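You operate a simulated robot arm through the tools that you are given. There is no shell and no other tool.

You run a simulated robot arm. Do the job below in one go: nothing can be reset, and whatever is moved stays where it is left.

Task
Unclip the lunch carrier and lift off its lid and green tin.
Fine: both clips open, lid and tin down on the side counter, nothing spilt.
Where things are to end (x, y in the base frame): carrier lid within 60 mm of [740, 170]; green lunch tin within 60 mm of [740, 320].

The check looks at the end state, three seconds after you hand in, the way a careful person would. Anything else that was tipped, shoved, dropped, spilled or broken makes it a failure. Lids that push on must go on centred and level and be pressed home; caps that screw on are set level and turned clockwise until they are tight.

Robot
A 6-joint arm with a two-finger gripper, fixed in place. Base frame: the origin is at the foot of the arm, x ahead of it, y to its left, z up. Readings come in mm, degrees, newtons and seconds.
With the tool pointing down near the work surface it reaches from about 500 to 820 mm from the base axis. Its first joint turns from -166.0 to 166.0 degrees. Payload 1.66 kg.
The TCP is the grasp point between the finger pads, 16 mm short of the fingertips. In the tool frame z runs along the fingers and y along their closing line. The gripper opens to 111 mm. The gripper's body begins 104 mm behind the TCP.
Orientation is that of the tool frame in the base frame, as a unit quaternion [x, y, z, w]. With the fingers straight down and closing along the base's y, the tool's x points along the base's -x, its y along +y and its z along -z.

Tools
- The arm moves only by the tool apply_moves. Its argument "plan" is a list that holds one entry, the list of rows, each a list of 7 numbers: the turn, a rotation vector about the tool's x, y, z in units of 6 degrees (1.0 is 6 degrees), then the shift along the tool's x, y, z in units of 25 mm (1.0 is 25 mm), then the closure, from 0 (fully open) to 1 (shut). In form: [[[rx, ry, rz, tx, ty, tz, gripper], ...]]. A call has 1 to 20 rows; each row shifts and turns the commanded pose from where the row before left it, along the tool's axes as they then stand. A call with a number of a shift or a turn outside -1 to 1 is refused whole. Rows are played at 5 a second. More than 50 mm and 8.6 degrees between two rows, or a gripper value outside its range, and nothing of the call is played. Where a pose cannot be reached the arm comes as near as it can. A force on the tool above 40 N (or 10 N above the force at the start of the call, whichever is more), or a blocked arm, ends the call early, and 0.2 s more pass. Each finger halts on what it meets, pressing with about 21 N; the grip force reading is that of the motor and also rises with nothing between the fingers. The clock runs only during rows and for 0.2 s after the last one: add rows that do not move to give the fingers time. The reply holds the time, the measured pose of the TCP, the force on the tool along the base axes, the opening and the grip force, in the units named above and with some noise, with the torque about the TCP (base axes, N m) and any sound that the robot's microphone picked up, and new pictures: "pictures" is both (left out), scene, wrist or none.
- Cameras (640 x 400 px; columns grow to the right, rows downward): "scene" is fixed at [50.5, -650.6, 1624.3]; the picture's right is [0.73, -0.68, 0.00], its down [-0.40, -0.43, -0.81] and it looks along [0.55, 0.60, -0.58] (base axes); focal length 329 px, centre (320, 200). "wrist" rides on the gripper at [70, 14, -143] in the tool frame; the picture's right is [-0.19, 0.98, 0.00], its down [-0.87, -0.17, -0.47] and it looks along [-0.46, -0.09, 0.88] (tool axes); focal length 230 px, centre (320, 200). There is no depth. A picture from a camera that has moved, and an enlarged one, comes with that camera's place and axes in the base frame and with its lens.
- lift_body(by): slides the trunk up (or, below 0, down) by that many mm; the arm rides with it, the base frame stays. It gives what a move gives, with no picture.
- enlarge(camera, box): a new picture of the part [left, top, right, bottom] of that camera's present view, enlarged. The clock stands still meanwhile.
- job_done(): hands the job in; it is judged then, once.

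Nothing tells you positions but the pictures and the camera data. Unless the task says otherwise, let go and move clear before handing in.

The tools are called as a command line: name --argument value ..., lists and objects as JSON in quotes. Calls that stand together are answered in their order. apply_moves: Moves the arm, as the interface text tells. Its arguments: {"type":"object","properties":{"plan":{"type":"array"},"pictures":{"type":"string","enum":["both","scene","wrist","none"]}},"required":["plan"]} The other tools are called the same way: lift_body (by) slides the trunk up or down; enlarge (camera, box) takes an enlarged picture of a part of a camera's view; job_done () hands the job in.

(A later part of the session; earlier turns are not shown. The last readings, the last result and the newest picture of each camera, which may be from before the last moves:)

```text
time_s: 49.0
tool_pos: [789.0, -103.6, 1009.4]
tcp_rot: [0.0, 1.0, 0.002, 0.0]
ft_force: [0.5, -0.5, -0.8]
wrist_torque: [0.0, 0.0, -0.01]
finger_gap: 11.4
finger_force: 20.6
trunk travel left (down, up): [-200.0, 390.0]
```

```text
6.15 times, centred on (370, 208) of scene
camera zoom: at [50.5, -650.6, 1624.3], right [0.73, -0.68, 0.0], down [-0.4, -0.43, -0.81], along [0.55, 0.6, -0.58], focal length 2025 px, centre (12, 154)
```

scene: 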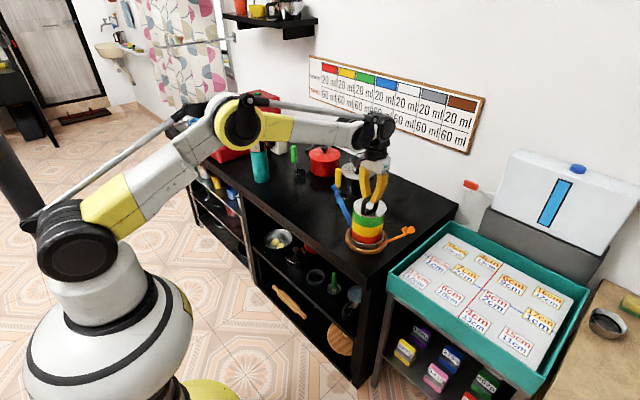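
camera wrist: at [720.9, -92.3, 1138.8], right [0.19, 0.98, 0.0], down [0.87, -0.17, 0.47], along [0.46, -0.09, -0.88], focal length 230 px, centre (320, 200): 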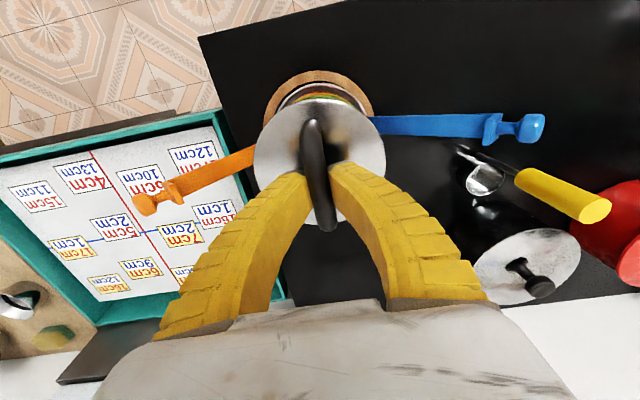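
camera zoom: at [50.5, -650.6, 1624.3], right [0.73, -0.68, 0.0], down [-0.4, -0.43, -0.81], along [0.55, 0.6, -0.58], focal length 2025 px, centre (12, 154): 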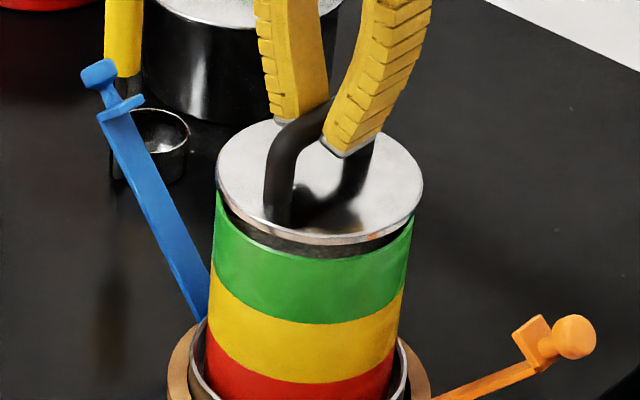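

The lid is coming off cleanly this time. I'll keep lifting.

apply_moves --plan '[[[0, 0, 0, 0, 0, -0.2, 1], [0, 0, 0, 0, 0, -0.3, 1], [0, 0, 0, 0, 0, -0.4, 1], [0, 0, 0, 0, 0, -0.4, 1], [0, 0, 0, 0, 0, -0.4, 1], [0, 0, 0, 0, 0, -0.4, 1], [0, 0, 0, 0, 0, -0.4, 1], [0, 0, 0, 0, 0, -0.4, 1], [0, 0, 0, 0, 0, -0.4, 1], [0, 0, 0, 0, 0, 0, 1]]]'

enlarge --camera "scene" --box '[325, 150, 425, 260]'

enlarge --camera "wrist" --box '[230, 60, 410, 240]'

```text
time_s: 51.2
tool_pos: [787.1, -106.5, 1093.0]
tcp_rot: [0.0, 1.0, 0.002, 0.0]
ft_force: [-0.3, -0.6, -1.0]
wrist_torque: [-0.02, 0.02, 0.05]
finger_gap: 11.4
finger_force: 21.6
trunk travel left (down, up): [-200.0, 390.0]
camera wrist: at [718.6, -94.2, 1237.1], right [0.19, 0.98, 0.0], down [0.87, -0.17, 0.47], along [0.46, -0.09, -0.88], focal length 230 px, centre (320, 200)
```

scene: 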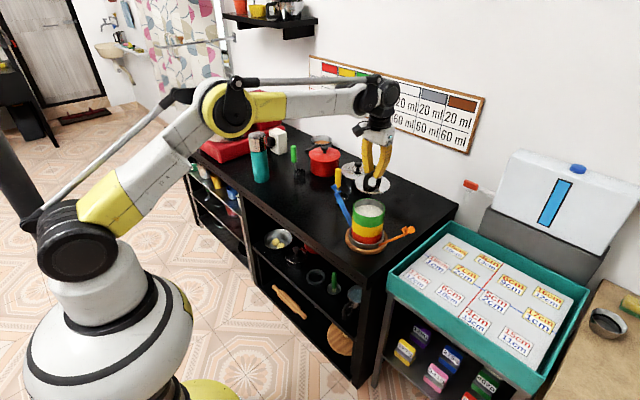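
wrist: 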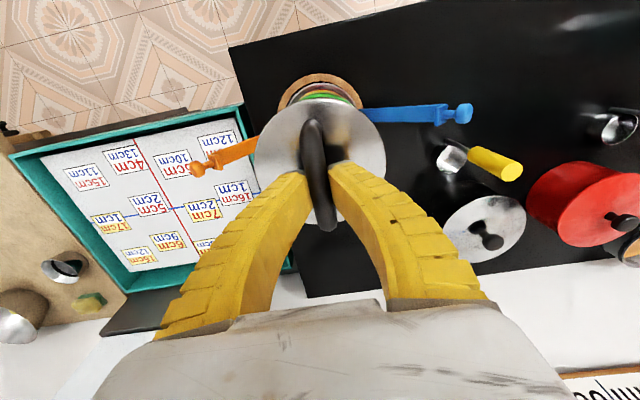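

```text
3.64 times, centred on (375, 205) of scene
camera zoom: at [50.5, -650.6, 1624.3], right [0.73, -0.68, 0.0], down [-0.4, -0.43, -0.81], along [0.55, 0.6, -0.58], focal length 1196 px, centre (120, 182)
```

zoom: 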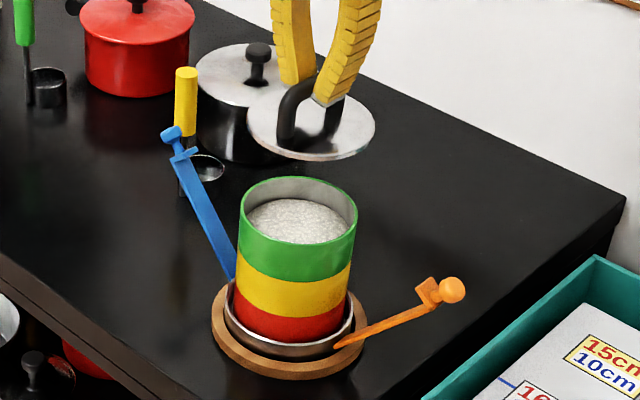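

```text
2.22 times, centred on (320, 150) of wrist
camera zoom: at [718.6, -94.2, 1237.1], right [0.19, 0.98, 0.0], down [0.87, -0.17, 0.47], along [0.46, -0.09, -0.88], focal length 511 px, centre (320, 311)
```

zoom: 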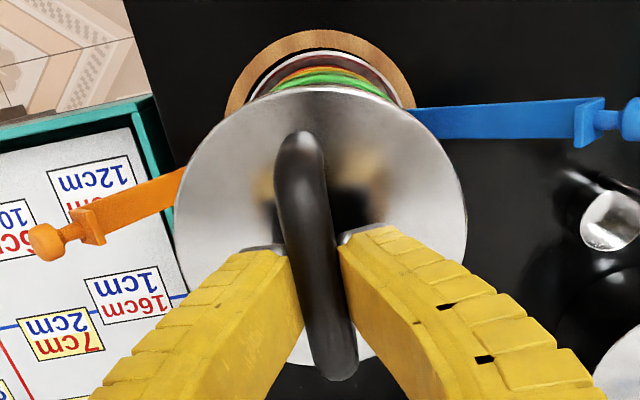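

The lid is off and level, and the green tin holds rice partway up. I'll carry the lid over to (740, 170).

apply_moves --plan '[[[0, 0, 0, 0.08, 0.5, 0, 1], [0, 0, 0, 0.16, 0.9, 0, 1], [0, 0, 0, 0.16, 0.9, 0, 1], [0, 0, 0, 0.16, 0.9, 0, 1], [0, 0, 0, 0.16, 0.9, 0, 1], [0, 0, 0, 0.16, 0.9, 0, 1], [0, 0, 0, 0.16, 0.9, 0, 1], [0, 0, 0, 0.16, 0.9, 0, 1], [0, 0, 0, 0.16, 0.9, 0, 1], [0, 0, 0, 0.16, 0.9, 0, 1], [0, 0, 0, 0.16, 0.9, 0, 1], [0, 0, 0, 0.16, 0.9, 0, 1], [0, 0, 0, 0.16, 0.65, 0, 1], [0, 0, 0, 0, 0, 0, 1]]]'

```text
time_s: 54.2
tool_pos: [737.0, 173.2, 1090.4]
tcp_rot: [0.0, 1.0, 0.001, 0.0]
ft_force: [0.9, -0.2, -0.7]
wrist_torque: [-0.02, -0.01, 0.0]
finger_gap: 11.5
finger_force: 21.3
trunk travel left (down, up): [-200.0, 390.0]
camera wrist: at [667.9, 185.9, 1234.3], right [0.19, 0.98, 0.0], down [0.87, -0.17, 0.47], along [0.46, -0.09, -0.88], focal length 230 px, centre (320, 200)
```

scene: 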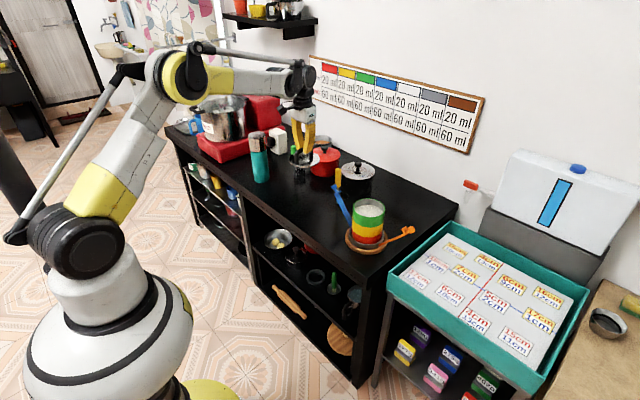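
wrist: 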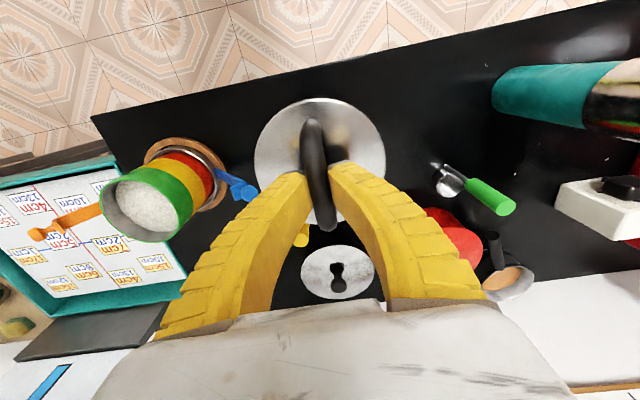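

apply_moves --plan '[[[0, 0, 0, -0.1, 0, 0.6, 1], [0, 0, 0, 0, 0, 0.8, 1], [0, 0, 0, 0, 0, 0.8, 1], [0, 0, 0, 0, 0, 0.8, 1], [0, 0, 0, 0, 0, 0.8, 1], [0, 0, 0, 0, 0, 0.8, 1], [0, 0, 0, 0, 0, 0.8, 1], [0, 0, 0, 0, 0, 0.8, 1], [0, 0, 0, 0, 0, 0.8, 1], [0, 0, 0, 0, 0, 0.6, 1], [0, 0, 0, 0, 0, 0, 1]]]'

enlarge --camera "scene" --box '[260, 140, 360, 230]'

enlarge --camera "wrist" --box '[220, 60, 420, 240]'

```text
time_s: 56.6
tool_pos: [741.7, 176.6, 903.3]
tcp_rot: [0.0, 1.0, 0.002, 0.0]
ft_force: [-0.6, -0.4, -1.3]
wrist_torque: [0.0, -0.04, -0.05]
finger_gap: 11.1
finger_force: 21.2
trunk travel left (down, up): [-200.0, 390.0]
camera wrist: at [673.3, 187.6, 1045.9], right [0.19, 0.98, 0.0], down [0.87, -0.17, 0.47], along [0.46, -0.09, -0.88], focal length 230 px, centre (320, 200)
```

scene: 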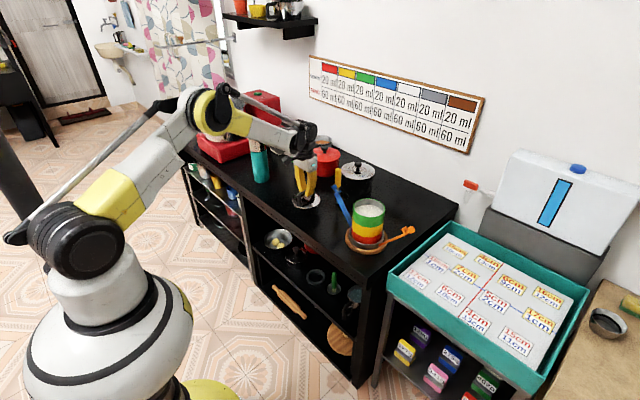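
wrist: 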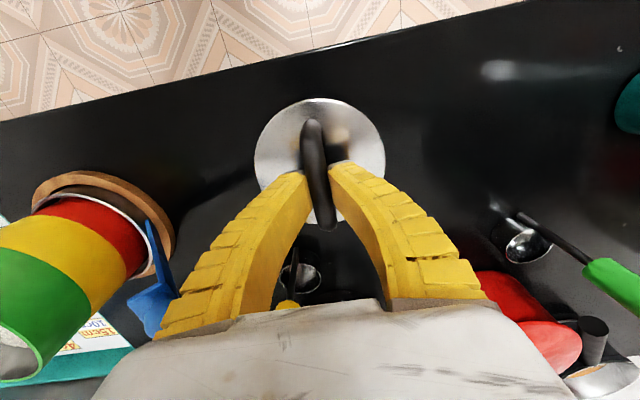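

```text
4.44 times, centred on (310, 185) of scene
camera zoom: at [50.5, -650.6, 1624.3], right [0.73, -0.68, 0.0], down [-0.4, -0.43, -0.81], along [0.55, 0.6, -0.58], focal length 1462 px, centre (364, 267)
```

zoom: 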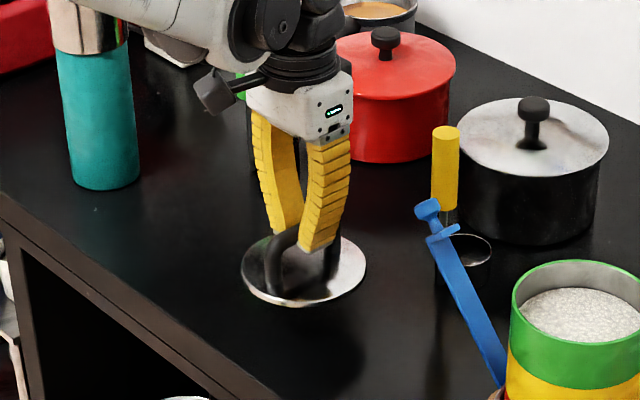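

```text
2.22 times, centred on (320, 150) of wrist
camera zoom: at [673.3, 187.6, 1045.9], right [0.19, 0.98, 0.0], down [0.87, -0.17, 0.47], along [0.46, -0.09, -0.88], focal length 511 px, centre (320, 311)
```

zoom: 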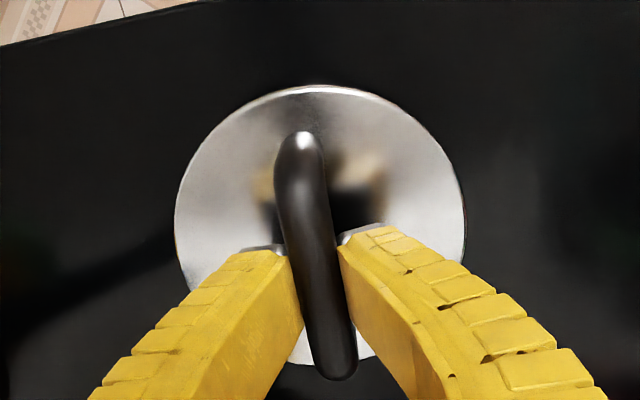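

apply_moves --plan '[[[0, 0, 0, 0, -0.12, 0.3, 1], [0, 0, 0, 0, 0, 0.3, 1], [0, 0, 0, 0, 0, 0.3, 1], [0, 0, 0, 0, 0, 0.2, 1], [0, 0, 0, 0, 0, 0, 1]]]' --pictures "none"

enlarge --camera "scene" --box '[270, 160, 350, 230]'

```text
time_s: 57.8
tool_pos: [740.2, 168.4, 876.4]
tcp_rot: [0.0, 1.0, 0.002, 0.001]
ft_force: [-0.6, 0.4, -1.6]
wrist_torque: [-0.02, 0.01, -0.02]
finger_gap: 11.4
finger_force: 21.5
trunk travel left (down, up): [-200.0, 390.0]
```

```text
5.71 times, centred on (310, 195) of scene
camera zoom: at [50.5, -650.6, 1624.3], right [0.73, -0.68, 0.0], down [-0.4, -0.43, -0.81], along [0.55, 0.6, -0.58], focal length 1880 px, centre (377, 229)
```

zoom: 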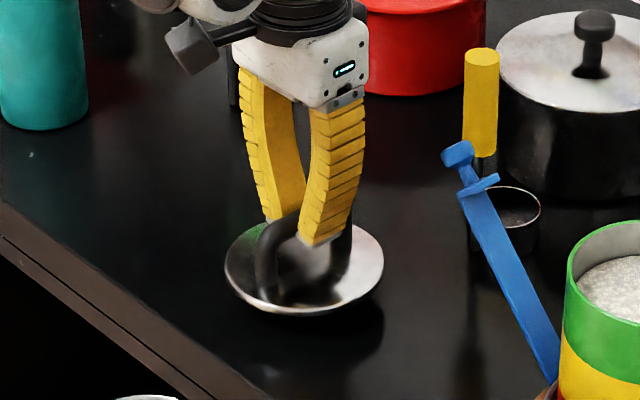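

apply_moves --plan '[[[0, 0, 0, 0, 0, 0.15, 1], [0, 0, 0, 0, 0, 0.15, 1], [0, 0, 0, 0, 0, 0.1, 1], [0, 0, 0, 0, 0, 0, 1]]]' --pictures "none"

enlarge --camera "scene" --box '[270, 160, 350, 230]'

```text
time_s: 58.8
tool_pos: [741.9, 168.2, 865.1]
tcp_rot: [-0.001, 1.0, 0.002, 0.0]
ft_force: [0.6, -0.7, 0.2]
wrist_torque: [0.01, -0.02, -0.03]
finger_gap: 11.3
finger_force: 21.7
trunk travel left (down, up): [-200.0, 390.0]
```

```text
5.71 times, centred on (310, 195) of scene
camera zoom: at [50.5, -650.6, 1624.3], right [0.73, -0.68, 0.0], down [-0.4, -0.43, -0.81], along [0.55, 0.6, -0.58], focal length 1880 px, centre (377, 229)
```

zoom: 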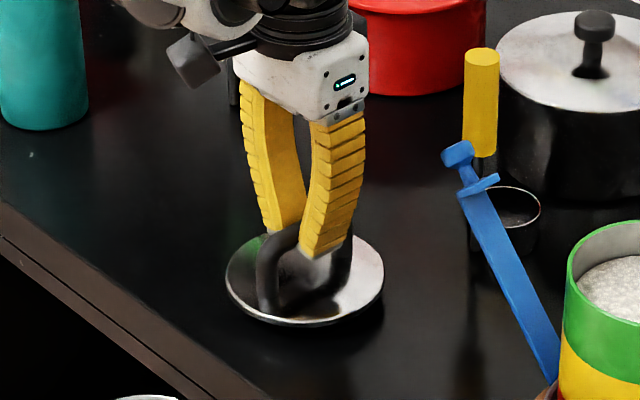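

apply_moves --plan '[[[0, 0, 0, 0, 0, 0.1, 1], [0, 0, 0, 0, 0, 0.1, 1], [0, 0, 0, 0, 0, 0, 1]]]' --pictures "none"

enlarge --camera "scene" --box '[280, 175, 340, 225]'

```text
time_s: 59.6
tool_pos: [739.6, 169.1, 860.1]
tcp_rot: [0.0, 1.0, 0.001, -0.001]
ft_force: [-0.4, -0.3, -0.4]
wrist_torque: [-0.04, 0.0, 0.05]
finger_gap: 11.1
finger_force: 20.8
trunk travel left (down, up): [-200.0, 390.0]
```

```text
8.00 times, centred on (310, 200) of scene
camera zoom: at [50.5, -650.6, 1624.3], right [0.73, -0.68, 0.0], down [-0.4, -0.43, -0.81], along [0.55, 0.6, -0.58], focal length 2632 px, centre (400, 200)
```

zoom: 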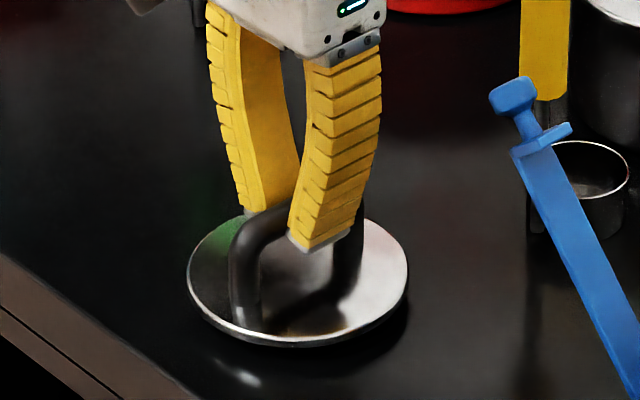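

apply_moves --plan '[[[0, 0, 0, 0, 0, 0.1, 1], [0, 0, 0, 0, 0, 0, 1]]]' --pictures "none"

apply_moves --plan '[[[0, 0, 0, 0, 0, 0.1, 1], [0, 0, 0, 0, 0, 0, 1]]]' --pictures "none"

enlarge --camera "scene" --box '[280, 175, 340, 225]'

```text
time_s: 60.2
tool_pos: [741.0, 168.5, 857.4]
tcp_rot: [0.0, 1.0, 0.002, 0.0]
ft_force: [-0.5, 0.9, -1.2]
wrist_torque: [0.01, -0.02, 0.01]
finger_gap: 11.4
finger_force: 21.4
trunk travel left (down, up): [-200.0, 390.0]
```

```text
time_s: 60.8
tool_pos: [740.0, 168.4, 854.7]
tcp_rot: [-0.001, 1.0, 0.002, 0.0]
ft_force: [-0.2, -0.6, 1.2]
wrist_torque: [-0.01, 0.04, 0.02]
finger_gap: 11.7
finger_force: 21.2
trunk travel left (down, up): [-200.0, 390.0]
```

```text
8.00 times, centred on (310, 200) of scene
camera zoom: at [50.5, -650.6, 1624.3], right [0.73, -0.68, 0.0], down [-0.4, -0.43, -0.81], along [0.55, 0.6, -0.58], focal length 2632 px, centre (400, 200)
```

zoom: 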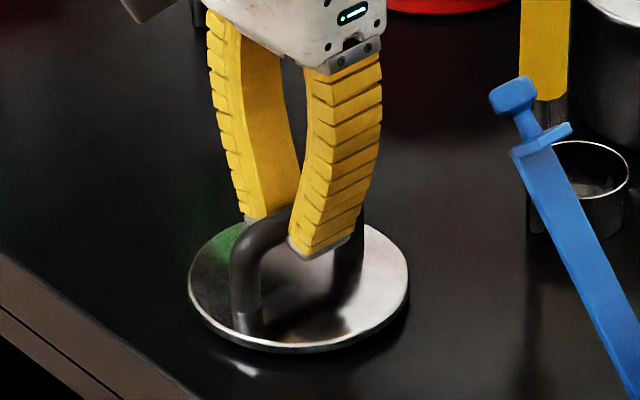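

apply_moves --plan '[[[0, 0, 0, 0, 0, 0.1, 1], [0, 0, 0, 0, 0, 0, 1]]]' --pictures "none"

enlarge --camera "scene" --box '[280, 175, 340, 225]'

```text
time_s: 61.4
tool_pos: [741.4, 170.0, 852.5]
tcp_rot: [0.001, 1.0, 0.002, 0.0]
ft_force: [3.2, -2.3, 7.7]
wrist_torque: [0.02, 0.01, 0.01]
finger_gap: 14.8
finger_force: 20.9
trunk travel left (down, up): [-200.0, 390.0]
```

```text
8.00 times, centred on (310, 200) of scene
camera zoom: at [50.5, -650.6, 1624.3], right [0.73, -0.68, 0.0], down [-0.4, -0.43, -0.81], along [0.55, 0.6, -0.58], focal length 2632 px, centre (400, 200)
```

zoom: 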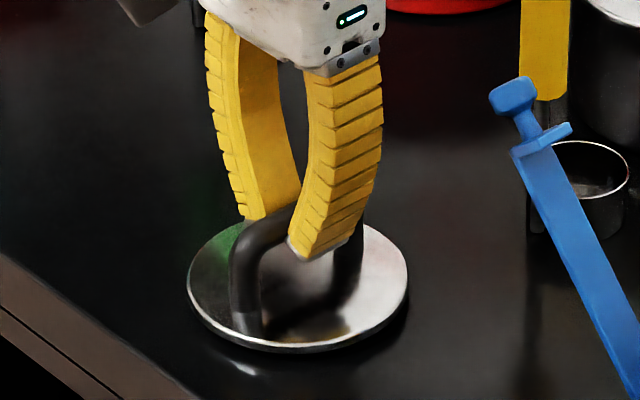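

Contact with the counter, at about 7.7 N up. I'll release the handle gently and rise.

apply_moves --plan '[[[0, 0, 0, 0, 0, -0.06, 1], [0, 0, 0, 0, 0, 0, 0.85], [0, 0, 0, 0, 0, 0, 0.75], [0, 0, 0, 0, 0, 0, 0.6], [0, 0, 0, 0, 0, 0, 0.55], [0, 0, 0, 0, 0, 0, 0.55], [0, 0, 0, 0, 0, -0.3, 0.55], [0, 0, 0, 0, 0, -0.5, 0.55], [0, 0, 0, 0, 0, -0.8, 0.55], [0, 0, 0, 0, 0, -1, 0.55], [0, 0, 0, 0, 0, -1, 0.55], [0, 0, 0, 0, 0, -1, 0.55], [0, 0, 0, 0, 0, -1, 0.55], [0, 0, 0, 0, 0, -1, 0.55], [0, 0, 0, 0, 0, -1, 0.55], [0, 0, 0, 0, 0, -1, 0.55], [0, 0, 0, 0, 0, 0, 0.55]]]'

enlarge --camera "scene" --box '[280, 175, 340, 225]'

enlarge --camera "wrist" --box '[60, 130, 260, 260]'

```text
time_s: 65.0
tool_pos: [742.2, 167.2, 1071.1]
tcp_rot: [-0.001, 1.0, 0.001, -0.001]
ft_force: [-0.5, 0.4, -0.1]
wrist_torque: [-0.02, 0.0, -0.02]
finger_gap: 52.2
finger_force: 2.0
trunk travel left (down, up): [-200.0, 390.0]
camera wrist: at [672.5, 180.2, 1215.4], right [0.19, 0.98, 0.0], down [0.87, -0.17, 0.47], along [0.46, -0.09, -0.88], focal length 230 px, centre (320, 200)
```

scene: 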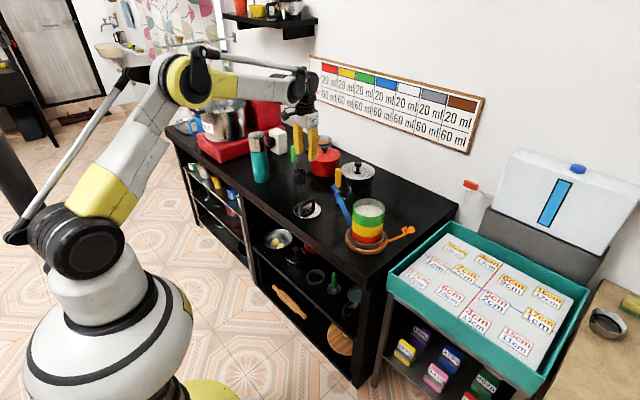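
wrist: 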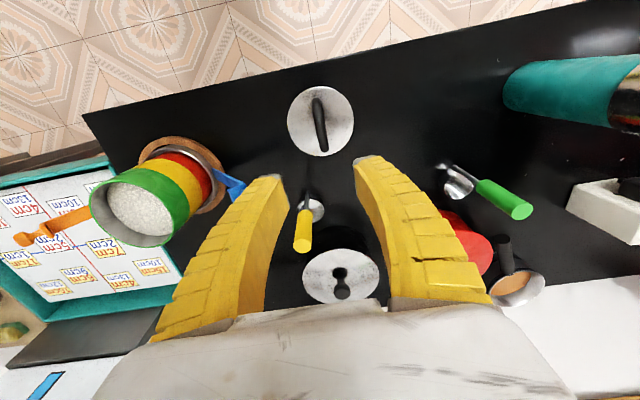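

```text
8.00 times, centred on (310, 200) of scene
camera zoom: at [50.5, -650.6, 1624.3], right [0.73, -0.68, 0.0], down [-0.4, -0.43, -0.81], along [0.55, 0.6, -0.58], focal length 2632 px, centre (400, 200)
```

zoom: 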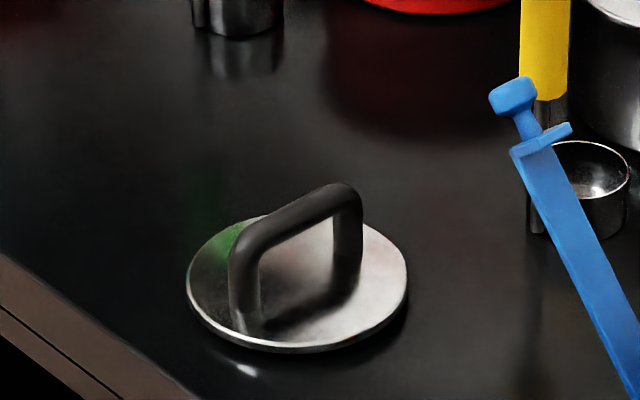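

```text
3.08 times, centred on (160, 195) of wrist
camera zoom: at [672.5, 180.2, 1215.4], right [0.19, 0.98, 0.0], down [0.87, -0.17, 0.47], along [0.46, -0.09, -0.88], focal length 708 px, centre (812, 215)
```

zoom: 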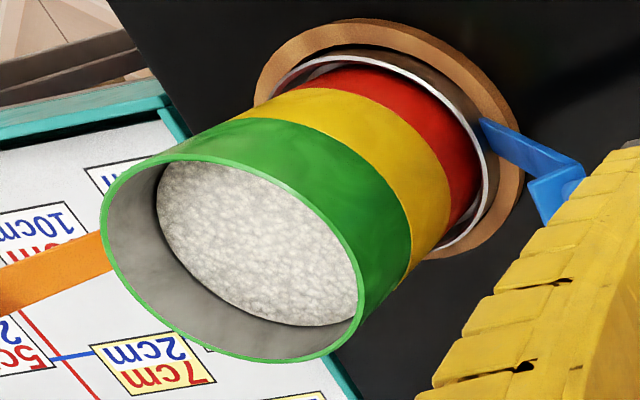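

The lid rests flat at about (741, 169). Next I'll look closely at the green tin to measure its diameter, rim and fill level.

apply_moves --plan '[[[0, 0, 0, 0, -0.9, 0, 0.3], [0, 0, 0, 0, -0.9, 0, 0.3], [0, 0, 0, 0, -0.9, 0, 0.3], [0, 0, 0, 0, -0.9, 0, 0.3], [0, 0, 0, 0, -0.9, 0, 0], [0, 0, 0, 0, -0.9, 0, 0], [0, 0, 0, 0, -0.9, 0, 0], [0, 0, 0, 0, -0.9, 0, 0], [0, 0, 0, 0, -0.9, 0, 0], [0, 0, 0, 0, -0.9, 0, 0], [0, 0, 0, 0, -0.9, 0, 0], [0, 0, 0, 0, -0.97, 0, 0], [0, 0, 0, 0, 0, 0, 0]]]' --pictures "wrist"

enlarge --camera "wrist" --box '[260, 80, 400, 240]'

enlarge --camera "scene" --box '[345, 190, 395, 245]'

```text
time_s: 67.8
tool_pos: [740.4, -105.9, 1068.4]
tcp_rot: [0.0, 1.0, 0.002, 0.0]
ft_force: [-0.3, 0.1, -0.2]
wrist_torque: [0.01, -0.01, -0.02]
finger_gap: 111.1
finger_force: 0.1
trunk travel left (down, up): [-200.0, 390.0]
camera wrist: at [670.6, -92.8, 1211.9], right [0.19, 0.98, 0.0], down [0.87, -0.17, 0.47], along [0.46, -0.09, -0.88], focal length 230 px, centre (320, 200)
```

wrist: 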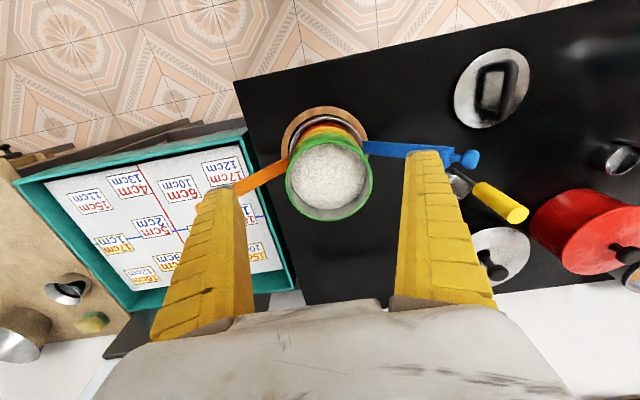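

```text
2.50 times, centred on (330, 160) of wrist
camera zoom: at [670.6, -92.8, 1211.9], right [0.19, 0.98, 0.0], down [0.87, -0.17, 0.47], along [0.46, -0.09, -0.88], focal length 575 px, centre (295, 300)
```

zoom: 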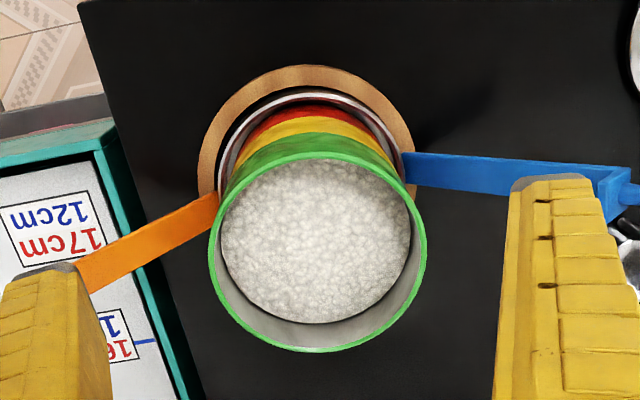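

```text
7.27 times, centred on (370, 218) of scene
camera zoom: at [50.5, -650.6, 1624.3], right [0.73, -0.68, 0.0], down [-0.4, -0.43, -0.81], along [0.55, 0.6, -0.58], focal length 2393 px, centre (-44, 73)
```

zoom: 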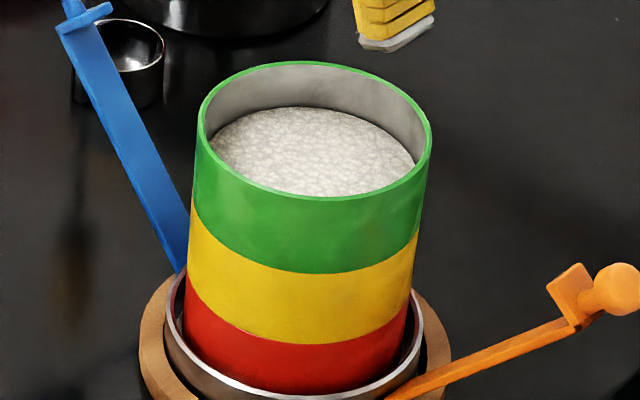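

The tin's rim is about 110 mm across, which is too wide to straddle with a 111 mm opening. The rice sits about 23 mm below the rim. I'll put the fingers inside the rim, above the rice, and spread them against the inner wall so the tin stays level. First I'll stage above it.

apply_moves --plan '[[[0, 0, 0, -0.496, 0.05, 0.7, 0.45], [0, 0, 0, -0.496, 0, 0.7, 0.45], [0, 0, 0, -0.496, 0, 0.7, 0.45], [0, 0, 0, -0.496, 0, 0.7, 0.45], [0, 0, 0, 0, 0, 0.4, 0.45], [0, 0, 0, 0, 0, 0, 0.45]]]'

enlarge --camera "wrist" --box '[220, 60, 420, 240]'

enlarge --camera "scene" --box '[335, 170, 405, 245]'

```text
time_s: 69.2
tool_pos: [791.4, -101.2, 987.8]
tcp_rot: [0.0, 1.0, 0.001, 0.0]
ft_force: [-0.2, -0.6, 0.4]
wrist_torque: [0.05, 0.03, -0.02]
finger_gap: 63.1
finger_force: 1.3
trunk travel left (down, up): [-200.0, 390.0]
camera wrist: at [721.8, -89.6, 1131.9], right [0.19, 0.98, 0.0], down [0.87, -0.17, 0.47], along [0.46, -0.09, -0.88], focal length 230 px, centre (320, 200)
```

scene: 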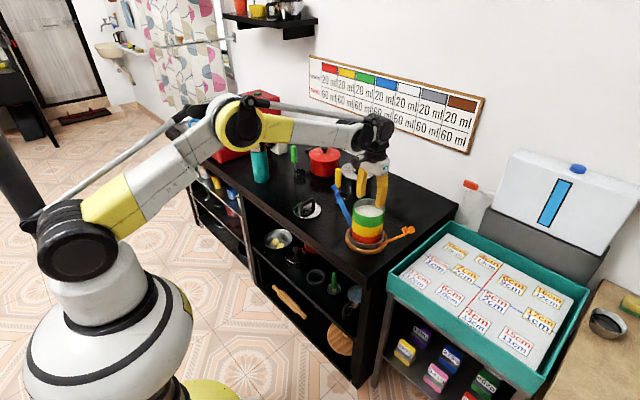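
wrist: 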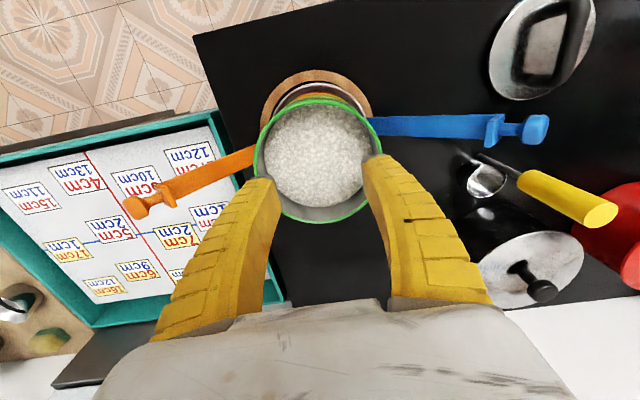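

```text
2.22 times, centred on (320, 150) of wrist
camera zoom: at [721.8, -89.6, 1131.9], right [0.19, 0.98, 0.0], down [0.87, -0.17, 0.47], along [0.46, -0.09, -0.88], focal length 511 px, centre (320, 311)
```

zoom: 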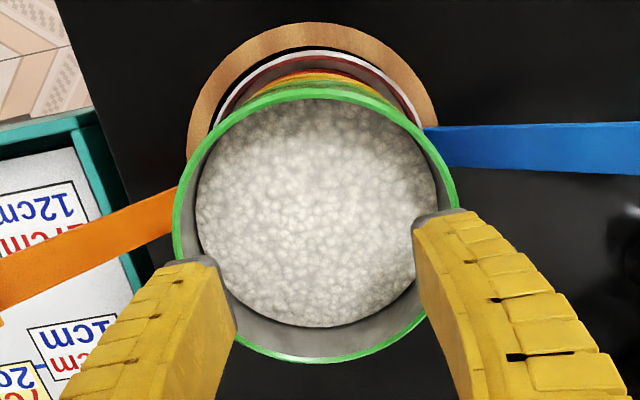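

```text
5.33 times, centred on (370, 208) of scene
camera zoom: at [50.5, -650.6, 1624.3], right [0.73, -0.68, 0.0], down [-0.4, -0.43, -0.81], along [0.55, 0.6, -0.58], focal length 1755 px, centre (53, 160)
```

zoom: 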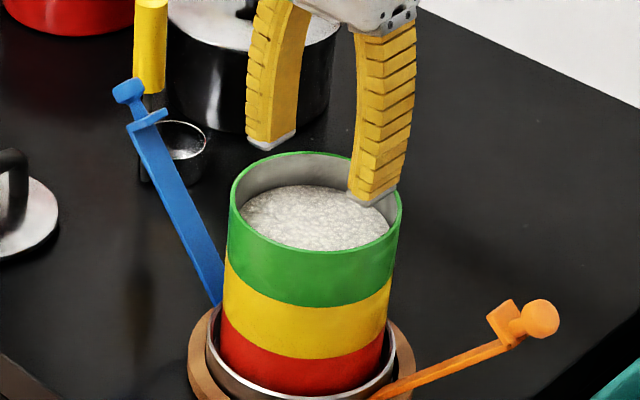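

The rim is centred near (788, -104) at z≈943.5. I'll correct slightly and lower the fingertips about 14 mm inside the rim, which keeps them above the rice.

apply_moves --plan '[[[0, 0, 0, 0.1, -0.12, 0.3, 0.45], [0, 0, 0, 0, 0, 0.4, 0.45], [0, 0, 0, 0, 0, 0.4, 0.45], [0, 0, 0, 0, 0, 0.3, 0.45], [0, 0, 0, 0, 0, 0, 0.45]]]'

enlarge --camera "wrist" --box '[220, 60, 420, 240]'

enlarge --camera "scene" --box '[345, 180, 395, 235]'

```text
time_s: 70.4
tool_pos: [787.1, -105.2, 954.8]
tcp_rot: [0.0, 1.0, 0.001, 0.0]
ft_force: [-1.3, 1.6, 13.5]
wrist_torque: [-0.62, 0.21, -0.01]
finger_gap: 61.5
finger_force: 1.6
trunk travel left (down, up): [-200.0, 390.0]
camera wrist: at [718.3, -92.4, 1098.7], right [0.19, 0.98, 0.0], down [0.87, -0.17, 0.47], along [0.46, -0.09, -0.88], focal length 230 px, centre (320, 200)
```

scene: 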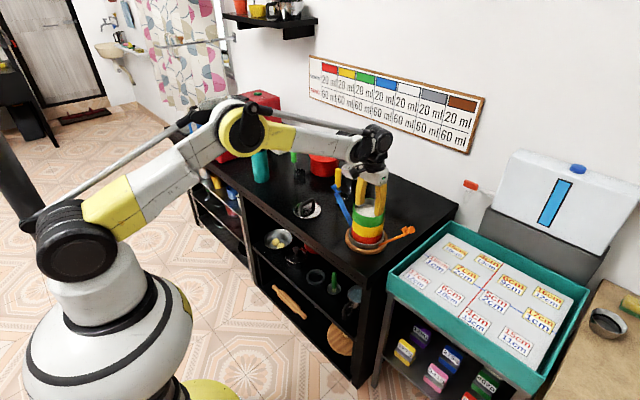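
wrist: 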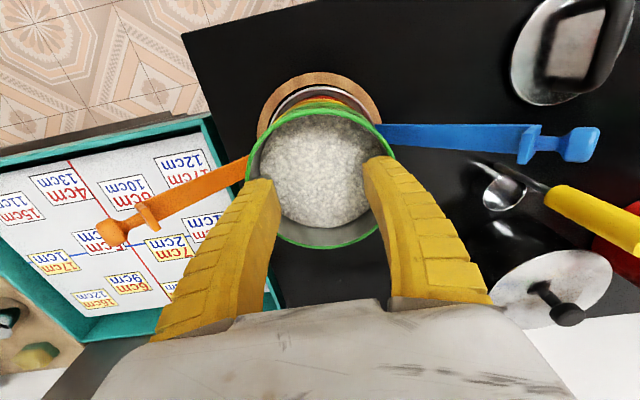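

```text
2.22 times, centred on (320, 150) of wrist
camera zoom: at [718.3, -92.4, 1098.7], right [0.19, 0.98, 0.0], down [0.87, -0.17, 0.47], along [0.46, -0.09, -0.88], focal length 511 px, centre (320, 311)
```

zoom: 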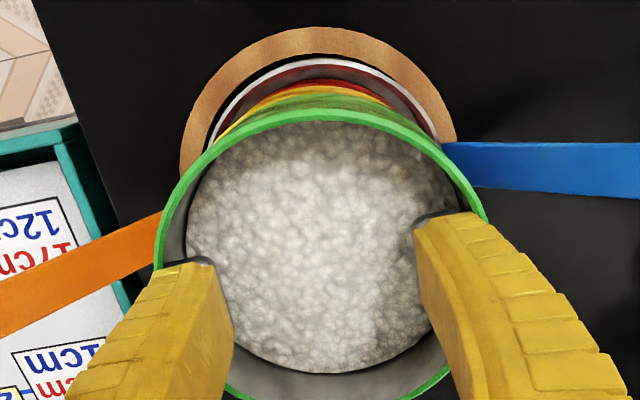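

```text
7.27 times, centred on (370, 208) of scene
camera zoom: at [50.5, -650.6, 1624.3], right [0.73, -0.68, 0.0], down [-0.4, -0.43, -0.81], along [0.55, 0.6, -0.58], focal length 2393 px, centre (-44, 146)
```

zoom: 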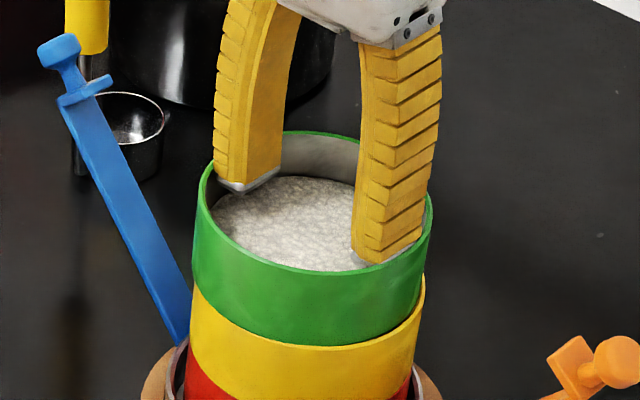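

I've met contact, with 13.5 N upward and some torque. I'll stop and look closely before doing anything else.

enlarge --camera "scene" --box '[350, 190, 390, 250]'

enlarge --camera "wrist" --box '[240, 60, 400, 180]'

```text
6.67 times, centred on (370, 220) of scene
camera zoom: at [50.5, -650.6, 1624.3], right [0.73, -0.68, 0.0], down [-0.4, -0.43, -0.81], along [0.55, 0.6, -0.58], focal length 2193 px, centre (-13, 67)
```

zoom: 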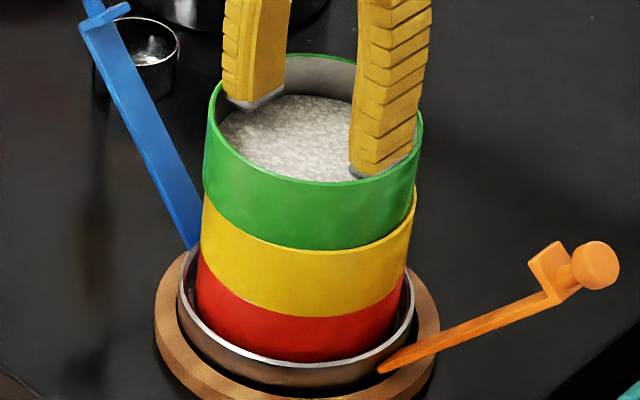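

```text
3.33 times, centred on (320, 120) of wrist
camera zoom: at [718.3, -92.4, 1098.7], right [0.19, 0.98, 0.0], down [0.87, -0.17, 0.47], along [0.46, -0.09, -0.88], focal length 767 px, centre (320, 467)
```

zoom: 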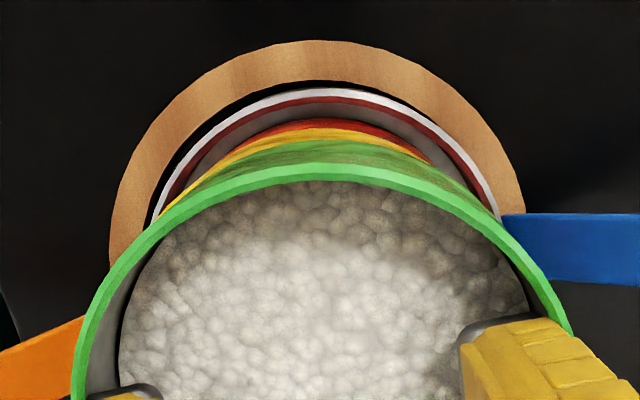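

The -y finger's outer corner is pressing on the rim. I'll back straight up and check the tin.

apply_moves --plan '[[[0, 0, 0, 0, 0, -0.3, 0.45], [0, 0, 0, 0, 0, -0.6, 0.45], [0, 0, 0, 0, 0, -0.8, 0.45], [0, 0, 0, 0, 0, -0.8, 0.45], [0, 0, 0, 0, 0, 0, 0.45]]]'

enlarge --camera "scene" --box '[350, 190, 390, 250]'

enlarge --camera "wrist" --box '[230, 60, 410, 230]'

```text
time_s: 71.6
tool_pos: [788.5, -104.7, 1016.6]
tcp_rot: [0.0, 1.0, 0.002, 0.0]
ft_force: [-0.1, 0.1, -0.4]
wrist_torque: [0.01, -0.02, 0.02]
finger_gap: 62.9
finger_force: 1.4
trunk travel left (down, up): [-200.0, 390.0]
camera wrist: at [719.1, -92.0, 1160.4], right [0.19, 0.98, 0.0], down [0.87, -0.17, 0.47], along [0.46, -0.09, -0.88], focal length 230 px, centre (320, 200)
```

scene: 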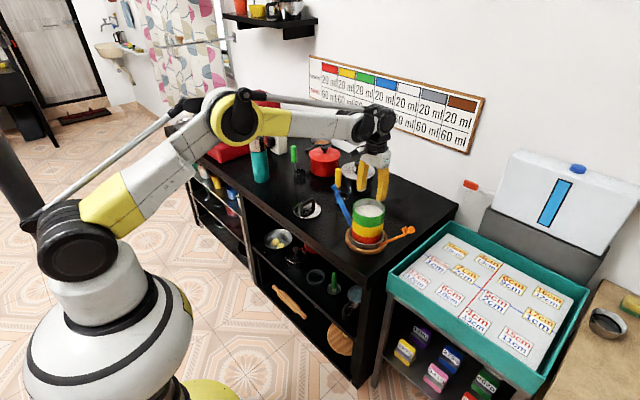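
wrist: 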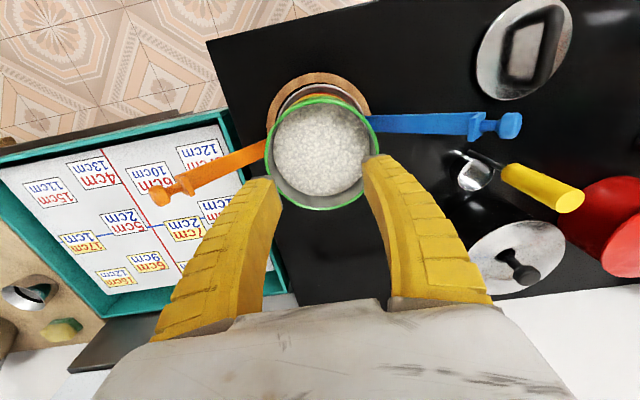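

```text
6.67 times, centred on (370, 220) of scene
camera zoom: at [50.5, -650.6, 1624.3], right [0.73, -0.68, 0.0], down [-0.4, -0.43, -0.81], along [0.55, 0.6, -0.58], focal length 2193 px, centre (-13, 67)
```

zoom: 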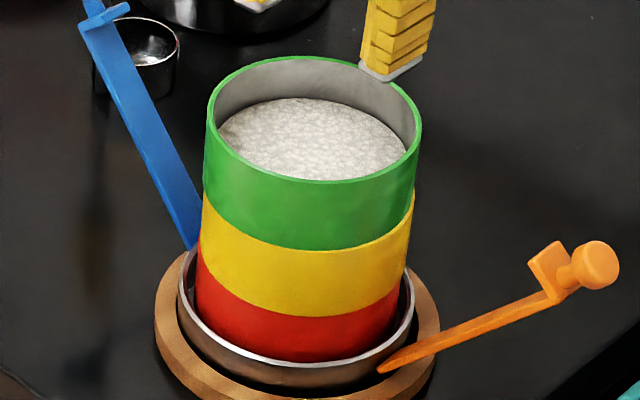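

```text
2.35 times, centred on (320, 145) of wrist
camera zoom: at [719.1, -92.0, 1160.4], right [0.19, 0.98, 0.0], down [0.87, -0.17, 0.47], along [0.46, -0.09, -0.88], focal length 541 px, centre (320, 329)
```

zoom: 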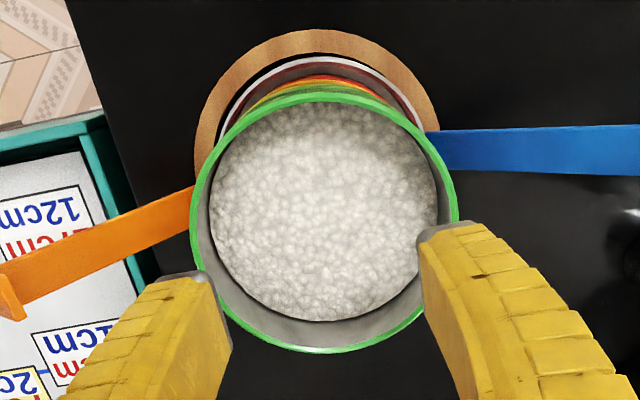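

The tin is fine with nothing spilt, but spreading inside the rim is too tight. Instead I'll pinch the tin's wall on the -y side, one finger inside above the rice and one outside. A slight lean of the tool should keep the tin from drooping. First I'll stage above that wall.

apply_moves --plan '[[[0, 0, 0, 0, -0.7, 0, 0.73], [0, 0, 0, 0, -0.7, 0, 0.73], [0, 0, 0, 0, -0.73, 0, 0.73], [-0.34, 0, 0, 0, 0, 0.4, 0.73], [-0.33, 0, 0, 0, 0, 0.4, 0.73], [0, 0, 0, 0, 0, 0, 0.73]]]'

enlarge --camera "scene" --box '[350, 180, 390, 240]'

enlarge --camera "wrist" --box '[250, 80, 450, 240]'

```text
time_s: 73.0
tool_pos: [787.8, -158.3, 995.9]
tcp_rot: [0.0, 0.999, 0.037, -0.001]
ft_force: [-0.2, -0.2, 0.9]
wrist_torque: [0.0, 0.0, -0.01]
finger_gap: 32.7
finger_force: 2.2
trunk travel left (down, up): [-200.0, 390.0]
camera wrist: at [718.8, -156.0, 1140.6], right [0.19, 0.98, 0.07], down [0.87, -0.2, 0.46], along [0.46, -0.02, -0.89], focal length 230 px, centre (320, 200)
```

scene: 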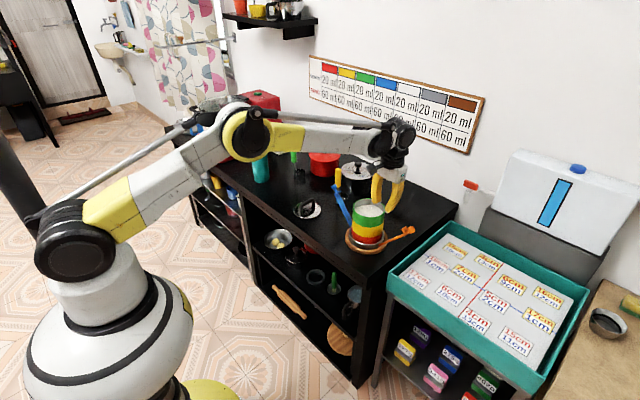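
wrist: 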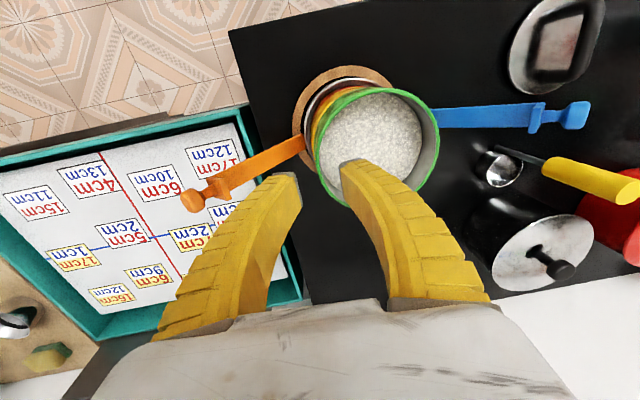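

```text
6.67 times, centred on (370, 210) of scene
camera zoom: at [50.5, -650.6, 1624.3], right [0.73, -0.68, 0.0], down [-0.4, -0.43, -0.81], along [0.55, 0.6, -0.58], focal length 2193 px, centre (-13, 133)
```

zoom: 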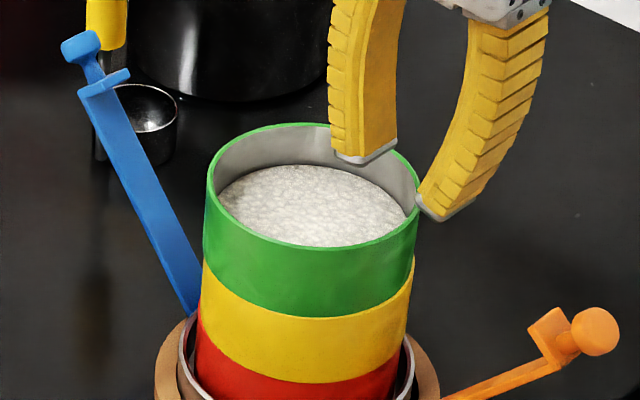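

```text
2.50 times, centred on (350, 160) of wrist
camera zoom: at [718.8, -156.0, 1140.6], right [0.19, 0.98, 0.07], down [0.87, -0.2, 0.46], along [0.46, -0.02, -0.89], focal length 575 px, centre (245, 300)
```

zoom: 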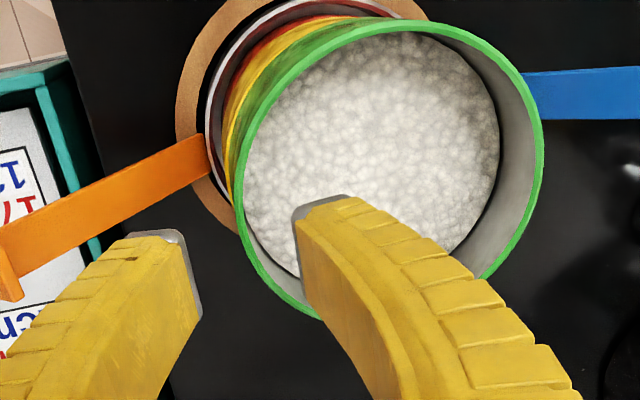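

apply_moves --plan '[[[0, 0, 0, 0, -0.03, 0.4, 0.73], [0, 0, 0, 0, -0.03, 0.4, 0.73], [0, 0, 0, 0, -0.03, 0.4, 0.73], [0, 0, 0, 0, -0.03, 0.35, 0.73], [0, 0, 0, 0, 0, 0, 0.73]]]'

enlarge --camera "scene" --box '[350, 180, 390, 240]'

enlarge --camera "wrist" --box '[250, 80, 450, 240]'

```text
time_s: 74.2
tool_pos: [787.4, -159.2, 956.6]
tcp_rot: [0.0, 0.999, 0.037, 0.0]
ft_force: [0.1, 0.2, 0.8]
wrist_torque: [-0.02, -0.01, 0.02]
finger_gap: 32.7
finger_force: 2.1
trunk travel left (down, up): [-200.0, 390.0]
camera wrist: at [718.6, -156.1, 1100.9], right [0.19, 0.98, 0.07], down [0.87, -0.2, 0.46], along [0.46, -0.02, -0.89], focal length 230 px, centre (320, 200)
```

scene: 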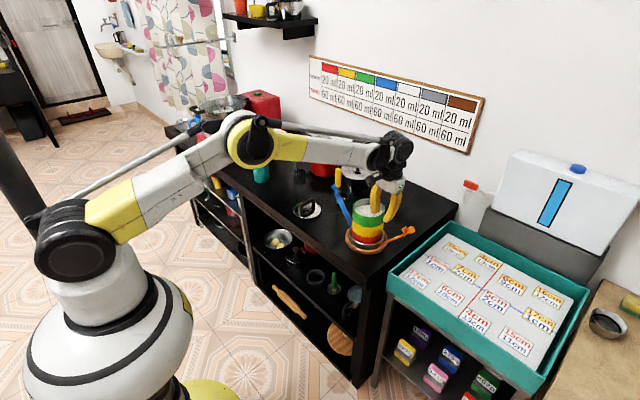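
wrist: 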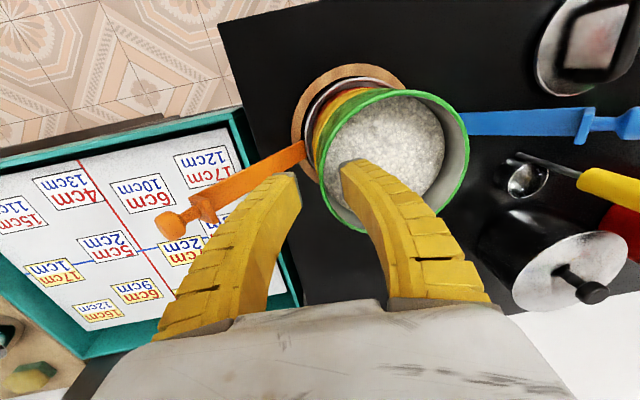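

```text
6.67 times, centred on (370, 210) of scene
camera zoom: at [50.5, -650.6, 1624.3], right [0.73, -0.68, 0.0], down [-0.4, -0.43, -0.81], along [0.55, 0.6, -0.58], focal length 2193 px, centre (-13, 133)
```

zoom: 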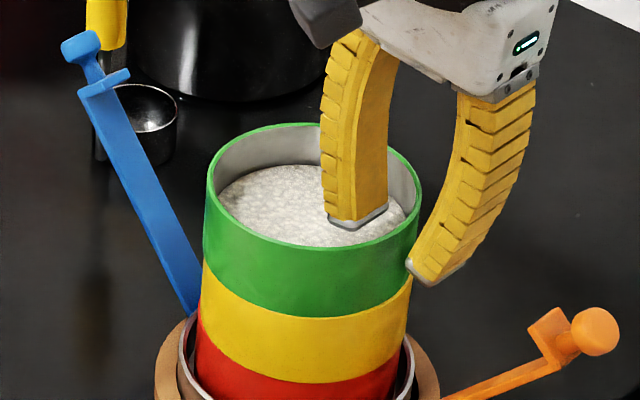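

```text
2.50 times, centred on (350, 160) of wrist
camera zoom: at [718.6, -156.1, 1100.9], right [0.19, 0.98, 0.07], down [0.87, -0.2, 0.46], along [0.46, -0.02, -0.89], focal length 575 px, centre (245, 300)
```

zoom: 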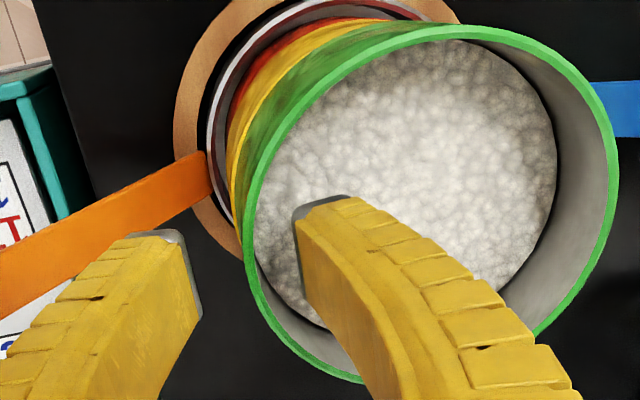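

The wall sits between the fingertips about 2 mm toward +y. I'll correct for that and go 12 mm deeper, then close slowly on the wall.

apply_moves --plan '[[[0, 0, 0, 0, 0.05, 0.24, 0.73], [0, 0, 0, 0, 0, 0.24, 0.73], [0, 0, 0, 0, 0, 0, 0.73]]]' --pictures "none"

enlarge --camera "scene" --box '[350, 180, 390, 240]'

enlarge --camera "wrist" --box '[250, 80, 450, 240]'

```text
time_s: 75.0
tool_pos: [787.6, -155.8, 945.4]
tcp_rot: [0.0, 0.999, 0.037, 0.0]
ft_force: [-0.5, 0.1, 0.2]
wrist_torque: [0.01, -0.03, -0.02]
finger_gap: 32.9
finger_force: 1.6
trunk travel left (down, up): [-200.0, 390.0]
```

```text
6.67 times, centred on (370, 210) of scene
camera zoom: at [50.5, -650.6, 1624.3], right [0.73, -0.68, 0.0], down [-0.4, -0.43, -0.81], along [0.55, 0.6, -0.58], focal length 2193 px, centre (-13, 133)
```

zoom: 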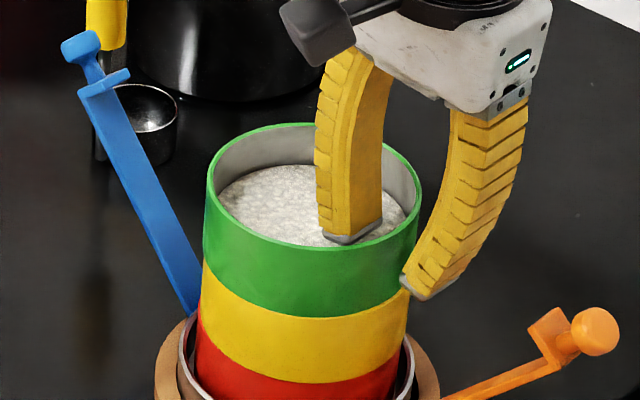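

```text
2.50 times, centred on (350, 160) of wrist
camera zoom: at [719.1, -153.4, 1089.8], right [0.19, 0.98, 0.07], down [0.87, -0.2, 0.46], along [0.46, -0.02, -0.89], focal length 575 px, centre (245, 300)
```

zoom: 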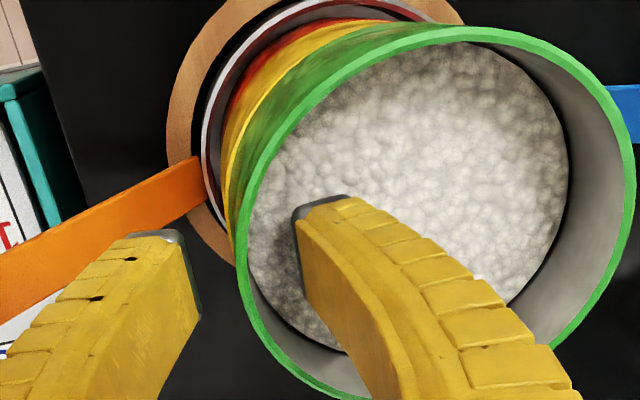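

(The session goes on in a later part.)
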